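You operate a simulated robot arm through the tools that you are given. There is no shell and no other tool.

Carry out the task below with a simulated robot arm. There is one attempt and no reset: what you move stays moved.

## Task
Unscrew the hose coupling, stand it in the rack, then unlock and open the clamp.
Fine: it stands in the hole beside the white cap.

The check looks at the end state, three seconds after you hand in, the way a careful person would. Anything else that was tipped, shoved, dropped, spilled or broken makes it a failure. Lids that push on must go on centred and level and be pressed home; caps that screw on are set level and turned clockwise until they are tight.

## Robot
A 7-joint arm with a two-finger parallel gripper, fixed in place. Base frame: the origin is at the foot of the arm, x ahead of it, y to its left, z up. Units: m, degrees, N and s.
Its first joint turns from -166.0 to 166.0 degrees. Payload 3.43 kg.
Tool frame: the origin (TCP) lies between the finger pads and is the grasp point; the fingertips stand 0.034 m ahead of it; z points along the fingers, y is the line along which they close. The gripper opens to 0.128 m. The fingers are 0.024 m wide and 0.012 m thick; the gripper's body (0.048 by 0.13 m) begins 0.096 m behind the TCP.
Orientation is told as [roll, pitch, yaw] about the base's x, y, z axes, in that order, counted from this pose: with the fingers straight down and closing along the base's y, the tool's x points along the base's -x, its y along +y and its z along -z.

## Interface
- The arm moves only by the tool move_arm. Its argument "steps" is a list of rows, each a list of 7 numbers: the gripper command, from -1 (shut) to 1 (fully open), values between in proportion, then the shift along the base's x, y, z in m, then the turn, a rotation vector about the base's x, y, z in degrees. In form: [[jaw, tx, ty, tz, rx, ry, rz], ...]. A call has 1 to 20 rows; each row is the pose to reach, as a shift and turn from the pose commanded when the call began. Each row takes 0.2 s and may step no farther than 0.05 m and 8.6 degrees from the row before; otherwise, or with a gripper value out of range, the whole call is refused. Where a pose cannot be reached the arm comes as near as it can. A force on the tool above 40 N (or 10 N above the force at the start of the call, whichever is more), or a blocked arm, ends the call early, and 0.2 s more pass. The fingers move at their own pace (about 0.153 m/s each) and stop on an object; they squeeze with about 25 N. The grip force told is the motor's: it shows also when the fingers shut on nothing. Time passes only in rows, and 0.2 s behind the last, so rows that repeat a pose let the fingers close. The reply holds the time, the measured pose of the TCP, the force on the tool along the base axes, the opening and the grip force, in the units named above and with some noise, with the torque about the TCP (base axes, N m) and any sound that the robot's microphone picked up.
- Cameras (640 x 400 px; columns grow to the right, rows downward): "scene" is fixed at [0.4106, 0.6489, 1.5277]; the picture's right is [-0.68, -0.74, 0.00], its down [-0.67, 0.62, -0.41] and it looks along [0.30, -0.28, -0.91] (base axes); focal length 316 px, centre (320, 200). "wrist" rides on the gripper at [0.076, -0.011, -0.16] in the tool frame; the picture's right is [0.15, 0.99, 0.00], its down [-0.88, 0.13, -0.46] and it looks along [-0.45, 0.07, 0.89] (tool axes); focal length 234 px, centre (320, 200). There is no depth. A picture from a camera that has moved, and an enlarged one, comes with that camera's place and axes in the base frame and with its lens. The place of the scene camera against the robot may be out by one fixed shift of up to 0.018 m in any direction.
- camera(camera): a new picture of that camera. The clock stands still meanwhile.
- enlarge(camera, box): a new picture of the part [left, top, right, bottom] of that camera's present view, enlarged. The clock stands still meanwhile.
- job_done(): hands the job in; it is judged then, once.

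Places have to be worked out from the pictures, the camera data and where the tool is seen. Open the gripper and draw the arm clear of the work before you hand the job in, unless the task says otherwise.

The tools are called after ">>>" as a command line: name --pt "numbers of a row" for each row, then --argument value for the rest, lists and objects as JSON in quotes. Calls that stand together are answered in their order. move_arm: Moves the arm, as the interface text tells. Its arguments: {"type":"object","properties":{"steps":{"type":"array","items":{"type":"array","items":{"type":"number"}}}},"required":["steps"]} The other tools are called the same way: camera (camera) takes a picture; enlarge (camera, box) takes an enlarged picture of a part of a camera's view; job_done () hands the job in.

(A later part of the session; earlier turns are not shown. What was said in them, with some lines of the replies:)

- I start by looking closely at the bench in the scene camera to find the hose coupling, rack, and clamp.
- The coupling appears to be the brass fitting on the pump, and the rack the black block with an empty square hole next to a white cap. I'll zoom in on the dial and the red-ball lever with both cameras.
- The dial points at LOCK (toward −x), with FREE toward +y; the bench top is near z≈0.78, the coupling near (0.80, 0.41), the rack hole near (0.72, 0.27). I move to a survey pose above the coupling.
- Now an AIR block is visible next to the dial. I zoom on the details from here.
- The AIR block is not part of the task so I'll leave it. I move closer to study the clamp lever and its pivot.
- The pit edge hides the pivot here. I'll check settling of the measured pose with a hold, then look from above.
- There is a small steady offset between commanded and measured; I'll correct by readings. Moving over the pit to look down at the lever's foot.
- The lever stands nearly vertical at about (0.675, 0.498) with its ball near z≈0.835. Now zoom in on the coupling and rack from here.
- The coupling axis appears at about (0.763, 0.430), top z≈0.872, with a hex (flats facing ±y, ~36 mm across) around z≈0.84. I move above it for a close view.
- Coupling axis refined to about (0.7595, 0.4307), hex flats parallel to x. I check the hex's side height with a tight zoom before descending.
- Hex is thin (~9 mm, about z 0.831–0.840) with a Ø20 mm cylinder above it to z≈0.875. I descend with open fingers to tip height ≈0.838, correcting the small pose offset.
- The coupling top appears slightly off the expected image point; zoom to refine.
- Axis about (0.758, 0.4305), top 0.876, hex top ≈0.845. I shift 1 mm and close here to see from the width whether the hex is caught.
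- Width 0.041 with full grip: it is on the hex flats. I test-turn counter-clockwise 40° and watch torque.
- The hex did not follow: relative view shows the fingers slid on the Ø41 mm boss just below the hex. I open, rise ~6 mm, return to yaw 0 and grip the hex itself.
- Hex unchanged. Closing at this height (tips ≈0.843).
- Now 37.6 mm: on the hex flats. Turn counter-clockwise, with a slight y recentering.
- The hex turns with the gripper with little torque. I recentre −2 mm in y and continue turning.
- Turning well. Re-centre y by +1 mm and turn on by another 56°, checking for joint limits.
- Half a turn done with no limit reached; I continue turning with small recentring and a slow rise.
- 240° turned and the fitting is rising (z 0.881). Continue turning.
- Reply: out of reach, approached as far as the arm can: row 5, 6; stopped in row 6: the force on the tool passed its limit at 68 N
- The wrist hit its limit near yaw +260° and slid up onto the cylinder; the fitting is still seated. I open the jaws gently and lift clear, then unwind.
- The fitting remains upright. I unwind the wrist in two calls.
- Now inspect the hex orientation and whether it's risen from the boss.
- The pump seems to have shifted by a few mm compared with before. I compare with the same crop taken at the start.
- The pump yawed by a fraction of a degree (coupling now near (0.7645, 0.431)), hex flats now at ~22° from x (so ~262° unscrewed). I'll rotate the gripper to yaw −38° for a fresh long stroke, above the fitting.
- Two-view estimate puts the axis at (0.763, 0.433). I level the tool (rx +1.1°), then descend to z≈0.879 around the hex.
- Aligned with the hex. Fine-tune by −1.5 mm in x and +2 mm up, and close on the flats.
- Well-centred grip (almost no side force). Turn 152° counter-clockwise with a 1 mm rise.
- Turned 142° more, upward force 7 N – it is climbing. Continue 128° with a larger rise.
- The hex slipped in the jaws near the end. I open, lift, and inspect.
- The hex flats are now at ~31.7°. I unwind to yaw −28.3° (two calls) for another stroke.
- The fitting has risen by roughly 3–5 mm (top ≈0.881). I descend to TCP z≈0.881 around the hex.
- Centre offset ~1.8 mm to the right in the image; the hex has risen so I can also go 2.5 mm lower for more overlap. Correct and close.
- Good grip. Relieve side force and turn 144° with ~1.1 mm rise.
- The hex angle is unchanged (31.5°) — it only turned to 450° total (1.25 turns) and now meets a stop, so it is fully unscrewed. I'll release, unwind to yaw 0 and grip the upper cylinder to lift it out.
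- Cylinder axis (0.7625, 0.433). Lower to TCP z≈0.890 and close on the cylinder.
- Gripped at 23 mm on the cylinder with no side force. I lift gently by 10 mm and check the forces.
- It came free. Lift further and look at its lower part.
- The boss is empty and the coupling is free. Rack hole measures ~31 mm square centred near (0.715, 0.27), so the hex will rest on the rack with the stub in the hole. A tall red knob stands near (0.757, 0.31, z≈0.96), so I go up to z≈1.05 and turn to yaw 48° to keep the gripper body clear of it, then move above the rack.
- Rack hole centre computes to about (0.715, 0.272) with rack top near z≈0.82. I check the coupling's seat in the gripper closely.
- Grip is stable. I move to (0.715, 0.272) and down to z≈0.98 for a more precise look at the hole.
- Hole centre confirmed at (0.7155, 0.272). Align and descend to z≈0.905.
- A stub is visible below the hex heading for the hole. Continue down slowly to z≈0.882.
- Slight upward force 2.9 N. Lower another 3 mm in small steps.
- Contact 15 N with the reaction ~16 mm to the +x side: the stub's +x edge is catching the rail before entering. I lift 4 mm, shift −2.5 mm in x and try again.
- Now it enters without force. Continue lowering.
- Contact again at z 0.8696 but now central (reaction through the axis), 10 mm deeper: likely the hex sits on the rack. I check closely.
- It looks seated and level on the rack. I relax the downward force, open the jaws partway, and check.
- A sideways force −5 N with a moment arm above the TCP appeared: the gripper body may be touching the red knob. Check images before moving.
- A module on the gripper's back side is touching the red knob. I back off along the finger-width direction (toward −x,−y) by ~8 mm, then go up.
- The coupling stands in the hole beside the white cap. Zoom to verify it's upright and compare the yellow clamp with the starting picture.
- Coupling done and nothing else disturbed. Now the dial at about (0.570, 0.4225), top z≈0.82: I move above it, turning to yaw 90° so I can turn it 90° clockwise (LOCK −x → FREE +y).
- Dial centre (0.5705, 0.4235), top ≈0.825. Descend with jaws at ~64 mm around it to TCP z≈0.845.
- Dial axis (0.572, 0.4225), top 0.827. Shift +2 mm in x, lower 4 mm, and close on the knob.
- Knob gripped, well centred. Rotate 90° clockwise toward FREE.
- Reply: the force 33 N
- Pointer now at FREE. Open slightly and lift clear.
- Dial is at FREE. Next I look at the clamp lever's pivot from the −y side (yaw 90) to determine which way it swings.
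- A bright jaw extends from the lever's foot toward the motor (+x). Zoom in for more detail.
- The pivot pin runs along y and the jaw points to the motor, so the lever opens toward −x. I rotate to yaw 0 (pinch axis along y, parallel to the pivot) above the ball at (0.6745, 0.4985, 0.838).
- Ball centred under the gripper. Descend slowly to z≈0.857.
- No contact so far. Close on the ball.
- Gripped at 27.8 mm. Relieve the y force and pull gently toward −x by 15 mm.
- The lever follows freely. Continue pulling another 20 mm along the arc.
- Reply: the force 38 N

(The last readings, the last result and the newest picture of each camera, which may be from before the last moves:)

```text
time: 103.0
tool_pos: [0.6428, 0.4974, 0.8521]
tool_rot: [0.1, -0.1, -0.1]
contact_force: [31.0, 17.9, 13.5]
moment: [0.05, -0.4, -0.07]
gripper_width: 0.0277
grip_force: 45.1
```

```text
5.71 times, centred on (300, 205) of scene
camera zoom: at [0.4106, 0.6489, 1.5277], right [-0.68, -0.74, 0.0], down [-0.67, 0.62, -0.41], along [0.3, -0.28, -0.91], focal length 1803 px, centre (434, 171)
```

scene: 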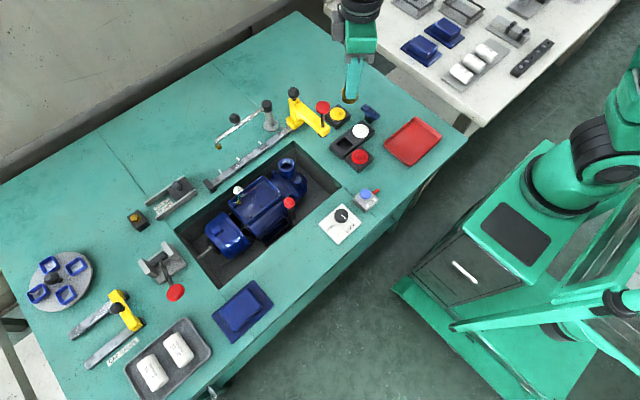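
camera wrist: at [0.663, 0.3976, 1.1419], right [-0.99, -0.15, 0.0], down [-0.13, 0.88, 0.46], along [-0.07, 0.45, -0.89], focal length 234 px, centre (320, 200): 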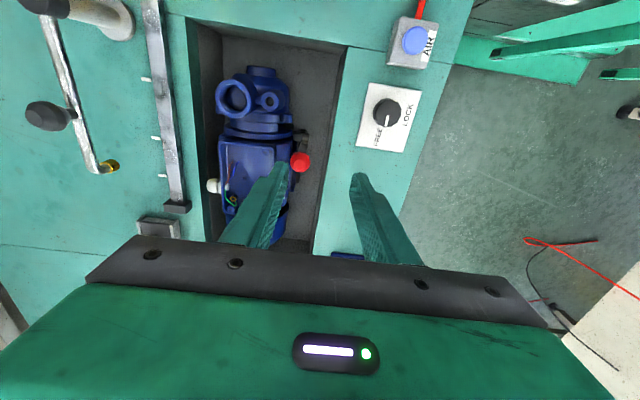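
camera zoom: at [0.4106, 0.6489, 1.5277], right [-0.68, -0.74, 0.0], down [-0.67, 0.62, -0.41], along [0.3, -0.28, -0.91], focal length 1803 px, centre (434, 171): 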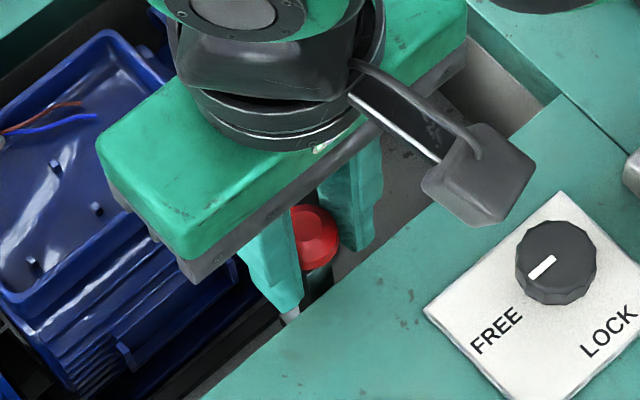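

A firm stop is reached (31 N) with the ball ~29 mm over. I relax the pull, release the ball, and look at the lever from above.

>>> move_arm --pt "-1 0.003 -0.001 0 0 0 0" --pt "-1 0.005 -0.001 0 0 0 0" --pt "-0.6 0.005 -0.001 0 0 0 0" --pt "-0.3 0.005 -0.001 0 0 0 0" --pt "-0.3 0.005 -0.001 0.02 0 0 0" --pt "-0.3 0.005 -0.001 0.05 0 0 0" --pt "-0.3 0.005 -0.001 0.09 0 0 0" --pt "-0.3 0.015 -0.001 0.12 0 0 0" --pt "-0.3 0.045 -0.001 0.13 0 0 0" --pt "-0.3 0.065 -0.001 0.13 0 0 0" --pt "-0.3 0.065 -0.001 0.13 0 0 0"

>>> enlarge --camera "wrist" --box '[250, 60, 370, 160]'

>>> enlarge --camera "scene" --box '[250, 170, 350, 240]'

```text
time: 105.4
tool_pos: [0.7056, 0.4951, 0.9825]
tool_rot: [0.0, 0.1, 0.1]
contact_force: [0.0, -0.4, 0.9]
moment: [0.01, 0.0, -0.01]
gripper_width: 0.0448
grip_force: 0.0
```

```text
4.00 times, centred on (310, 110) of wrist
camera zoom: at [0.6292, 0.484, 1.1421], right [-0.15, 0.99, 0.0], down [0.88, 0.13, 0.45], along [0.45, 0.07, -0.89], focal length 937 px, centre (360, 560)
```

zoom: 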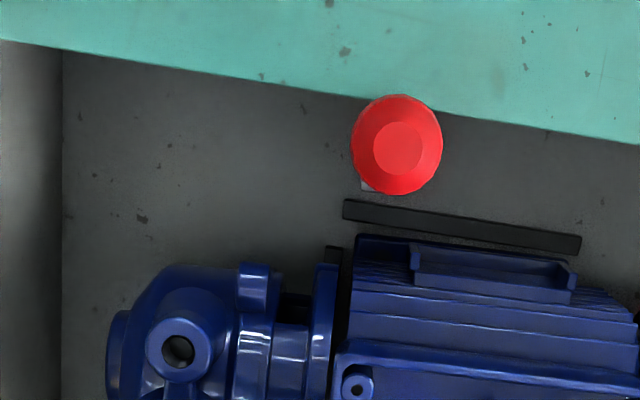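

```text
5.71 times, centred on (300, 205) of scene
camera zoom: at [0.4106, 0.6489, 1.5277], right [-0.68, -0.74, 0.0], down [-0.67, 0.62, -0.41], along [0.3, -0.28, -0.91], focal length 1803 px, centre (434, 171)
```

zoom: 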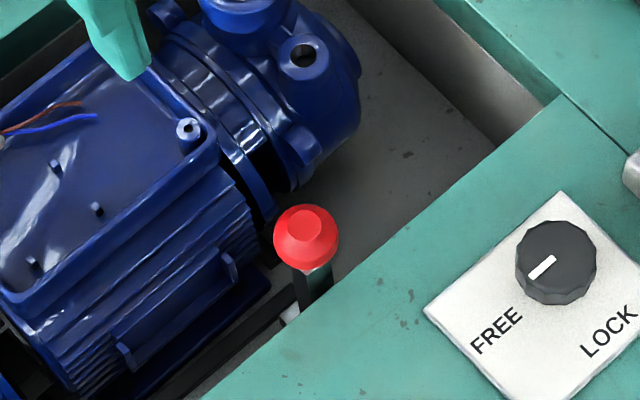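

The lever stays leaned toward −x (ball now at x≈0.645). I view it from the −y side to judge whether it is at its end stop or against the pit edge.

>>> move_arm --pt "-0.3 -0.005 0 0.01 0 0 8" --pt "-0.3 -0.01 0 0.01 0 0 16" --pt "-0.3 -0.015 0 0.01 0 0 24" --pt "-0.3 -0.02 0 0.01 0 0 32" --pt "-0.3 -0.02 0 0.01 0 0 40" --pt "-0.3 -0.02 0 0.01 0 0 48" --pt "-0.3 -0.02 0 0.01 0 0 56" --pt "-0.3 -0.02 0 0.01 0 0 64" --pt "-0.3 -0.02 0 0.01 0 0 72" --pt "-0.3 -0.02 0 0.01 0 0 80" --pt "-0.3 -0.02 0 0.01 0 0 88" --pt "-0.3 -0.02 0 0.01 0 0 90" --pt "-0.3 -0.02 0 0.01 0 0 90"

>>> enlarge --camera "wrist" --box '[280, 100, 360, 180]'

>>> enlarge --camera "scene" --box '[280, 195, 320, 235]'

```text
time: 108.2
tool_pos: [0.6858, 0.495, 0.9935]
tool_rot: [0.1, 0.0, 90.2]
contact_force: [0.0, -0.1, -0.4]
moment: [0.0, -0.03, -0.01]
gripper_width: 0.045
grip_force: 0.1
```

```text
5.00 times, centred on (320, 140) of wrist
camera zoom: at [0.6958, 0.4194, 1.1518], right [-0.99, -0.15, 0.0], down [-0.13, 0.88, 0.46], along [-0.07, 0.45, -0.89], focal length 1171 px, centre (320, 500)
```

zoom: 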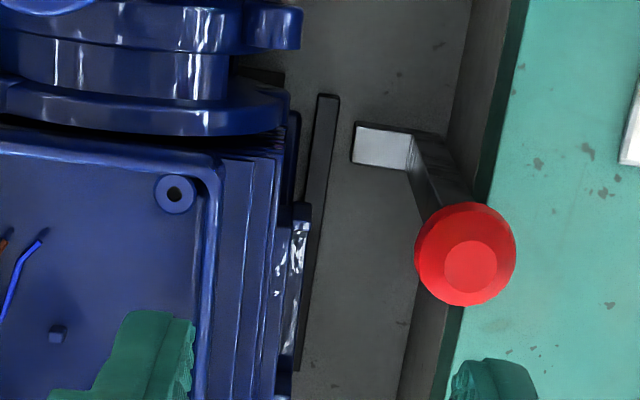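

```text
10.00 times, centred on (300, 215) of scene
camera zoom: at [0.4106, 0.6489, 1.5277], right [-0.68, -0.74, 0.0], down [-0.67, 0.62, -0.41], along [0.3, -0.28, -0.91], focal length 3156 px, centre (520, 50)
```

zoom: 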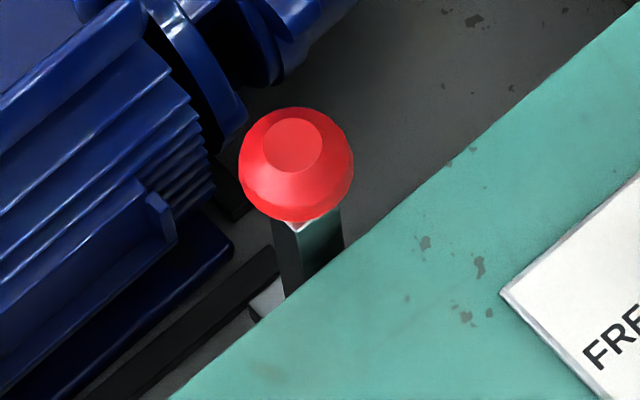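

The whole lever and jaw slid ~32 mm toward −x, well clear of the motor, and stopped solidly: the clamp is open. I raise the arm, open the gripper and retreat, then inspect the overall scene.

>>> move_arm --pt "0.2 -0.01 0 0.03 0 0 -8" --pt "0.6 -0.03 0 0.06 0 0 -16" --pt "1 -0.06 0 0.08 0 0 -24" --pt "1 -0.09 0 0.08 0 0 -32" --pt "1 -0.12 0 0.08 0 0 -40" --pt "1 -0.15 0 0.08 0 0 -48" --pt "1 -0.18 0 0.08 0 0 -56" --pt "1 -0.21 0 0.08 0 0 -64" --pt "1 -0.24 0 0.08 0 0 -72" --pt "1 -0.245 0 0.08 0 0 -80" --pt "1 -0.245 0 0.08 0 0 -88" --pt "1 -0.245 0 0.08 0 0 -90" --pt "1 -0.245 0 0.08 0 0 -90"

>>> camera --camera "scene"

>>> enlarge --camera "scene" --box '[170, 140, 370, 265]'

>>> enlarge --camera "scene" --box '[200, 70, 400, 195]'

>>> camera --camera "wrist"

```text
time: 111.0
tool_pos: [0.4393, 0.4948, 1.0712]
tool_rot: [0.0, 0.1, 0.0]
contact_force: [-0.5, 0.3, 0.4]
moment: [0.01, 0.01, -0.02]
gripper_width: 0.128
grip_force: 0.0
```

```text
taken
```

scene: 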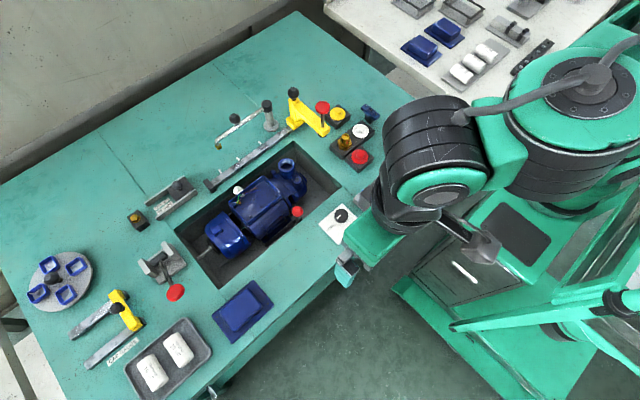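

```text
3.20 times, centred on (270, 202) of scene
camera zoom: at [0.4106, 0.6489, 1.5277], right [-0.68, -0.74, 0.0], down [-0.67, 0.62, -0.41], along [0.3, -0.28, -0.91], focal length 1010 px, centre (480, 192)
```

zoom: 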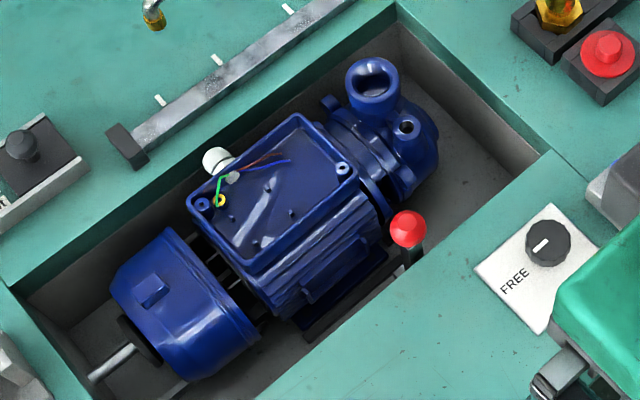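

```text
3.20 times, centred on (300, 132) of scene
camera zoom: at [0.4106, 0.6489, 1.5277], right [-0.68, -0.74, 0.0], down [-0.67, 0.62, -0.41], along [0.3, -0.28, -0.91], focal length 1010 px, centre (384, 416)
```

zoom: 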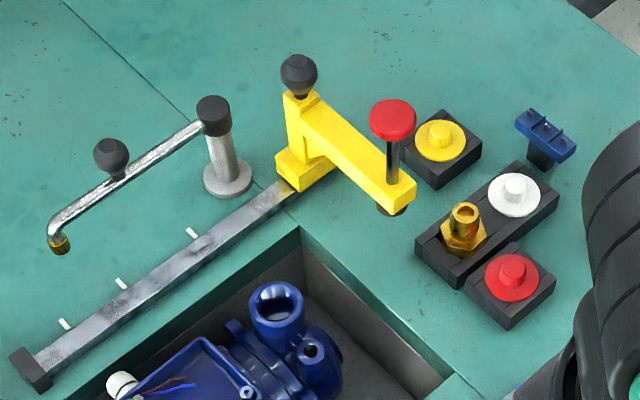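

```text
taken
camera wrist: at [0.3636, 0.4832, 1.2321], right [-0.15, 0.99, 0.0], down [0.88, 0.13, 0.45], along [0.45, 0.07, -0.89], focal length 234 px, centre (320, 200)
```

wrist: 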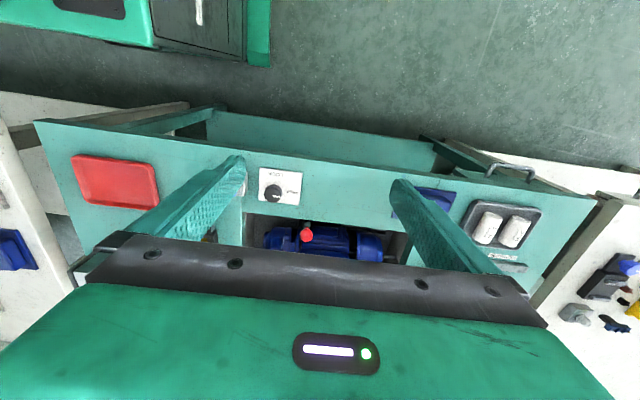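

The coupling stands upright in the rack hole beside the white cap. The dial points at FREE, the clamp is slid open against its stop, and the gripper is open and clear of the work. The pump sits about 4–5 mm off its starting position, from when the wrist hit its limit during unscrewing; nothing else appears disturbed, so I hand in.

>>> job_done

```text
The job is handed in.
```

I finished all three parts of the job and handed it in, but I nudged the pump a few millimetres along the way. The hand-in only confirmed it was received, so I don't know how it was judged.

- **Coupling:** I unscrewed it about 1.25 turns until it came free. It stands upright in the rack hole beside the white cap, with its hex resting on the rack.
- **Clamp:** I turned the dial from LOCK to FREE. I then pulled the clamp about 30 mm away from the motor, until it hit a firm stop. It stayed there when I let go.
- **Pump shift:** while I was unscrewing, the wrist reached its turning limit and jerked with a force of 68 N. That left the pump end about 4–5 mm from where it started, turned by about a degree. I left it there rather than risk moving it further.
- **Red knob:** the back of the gripper briefly touched the red knob on the yellow fixture with about 5 N. It looks unmoved compared with the starting picture.

The gripper is open and the arm is clear of the bench.
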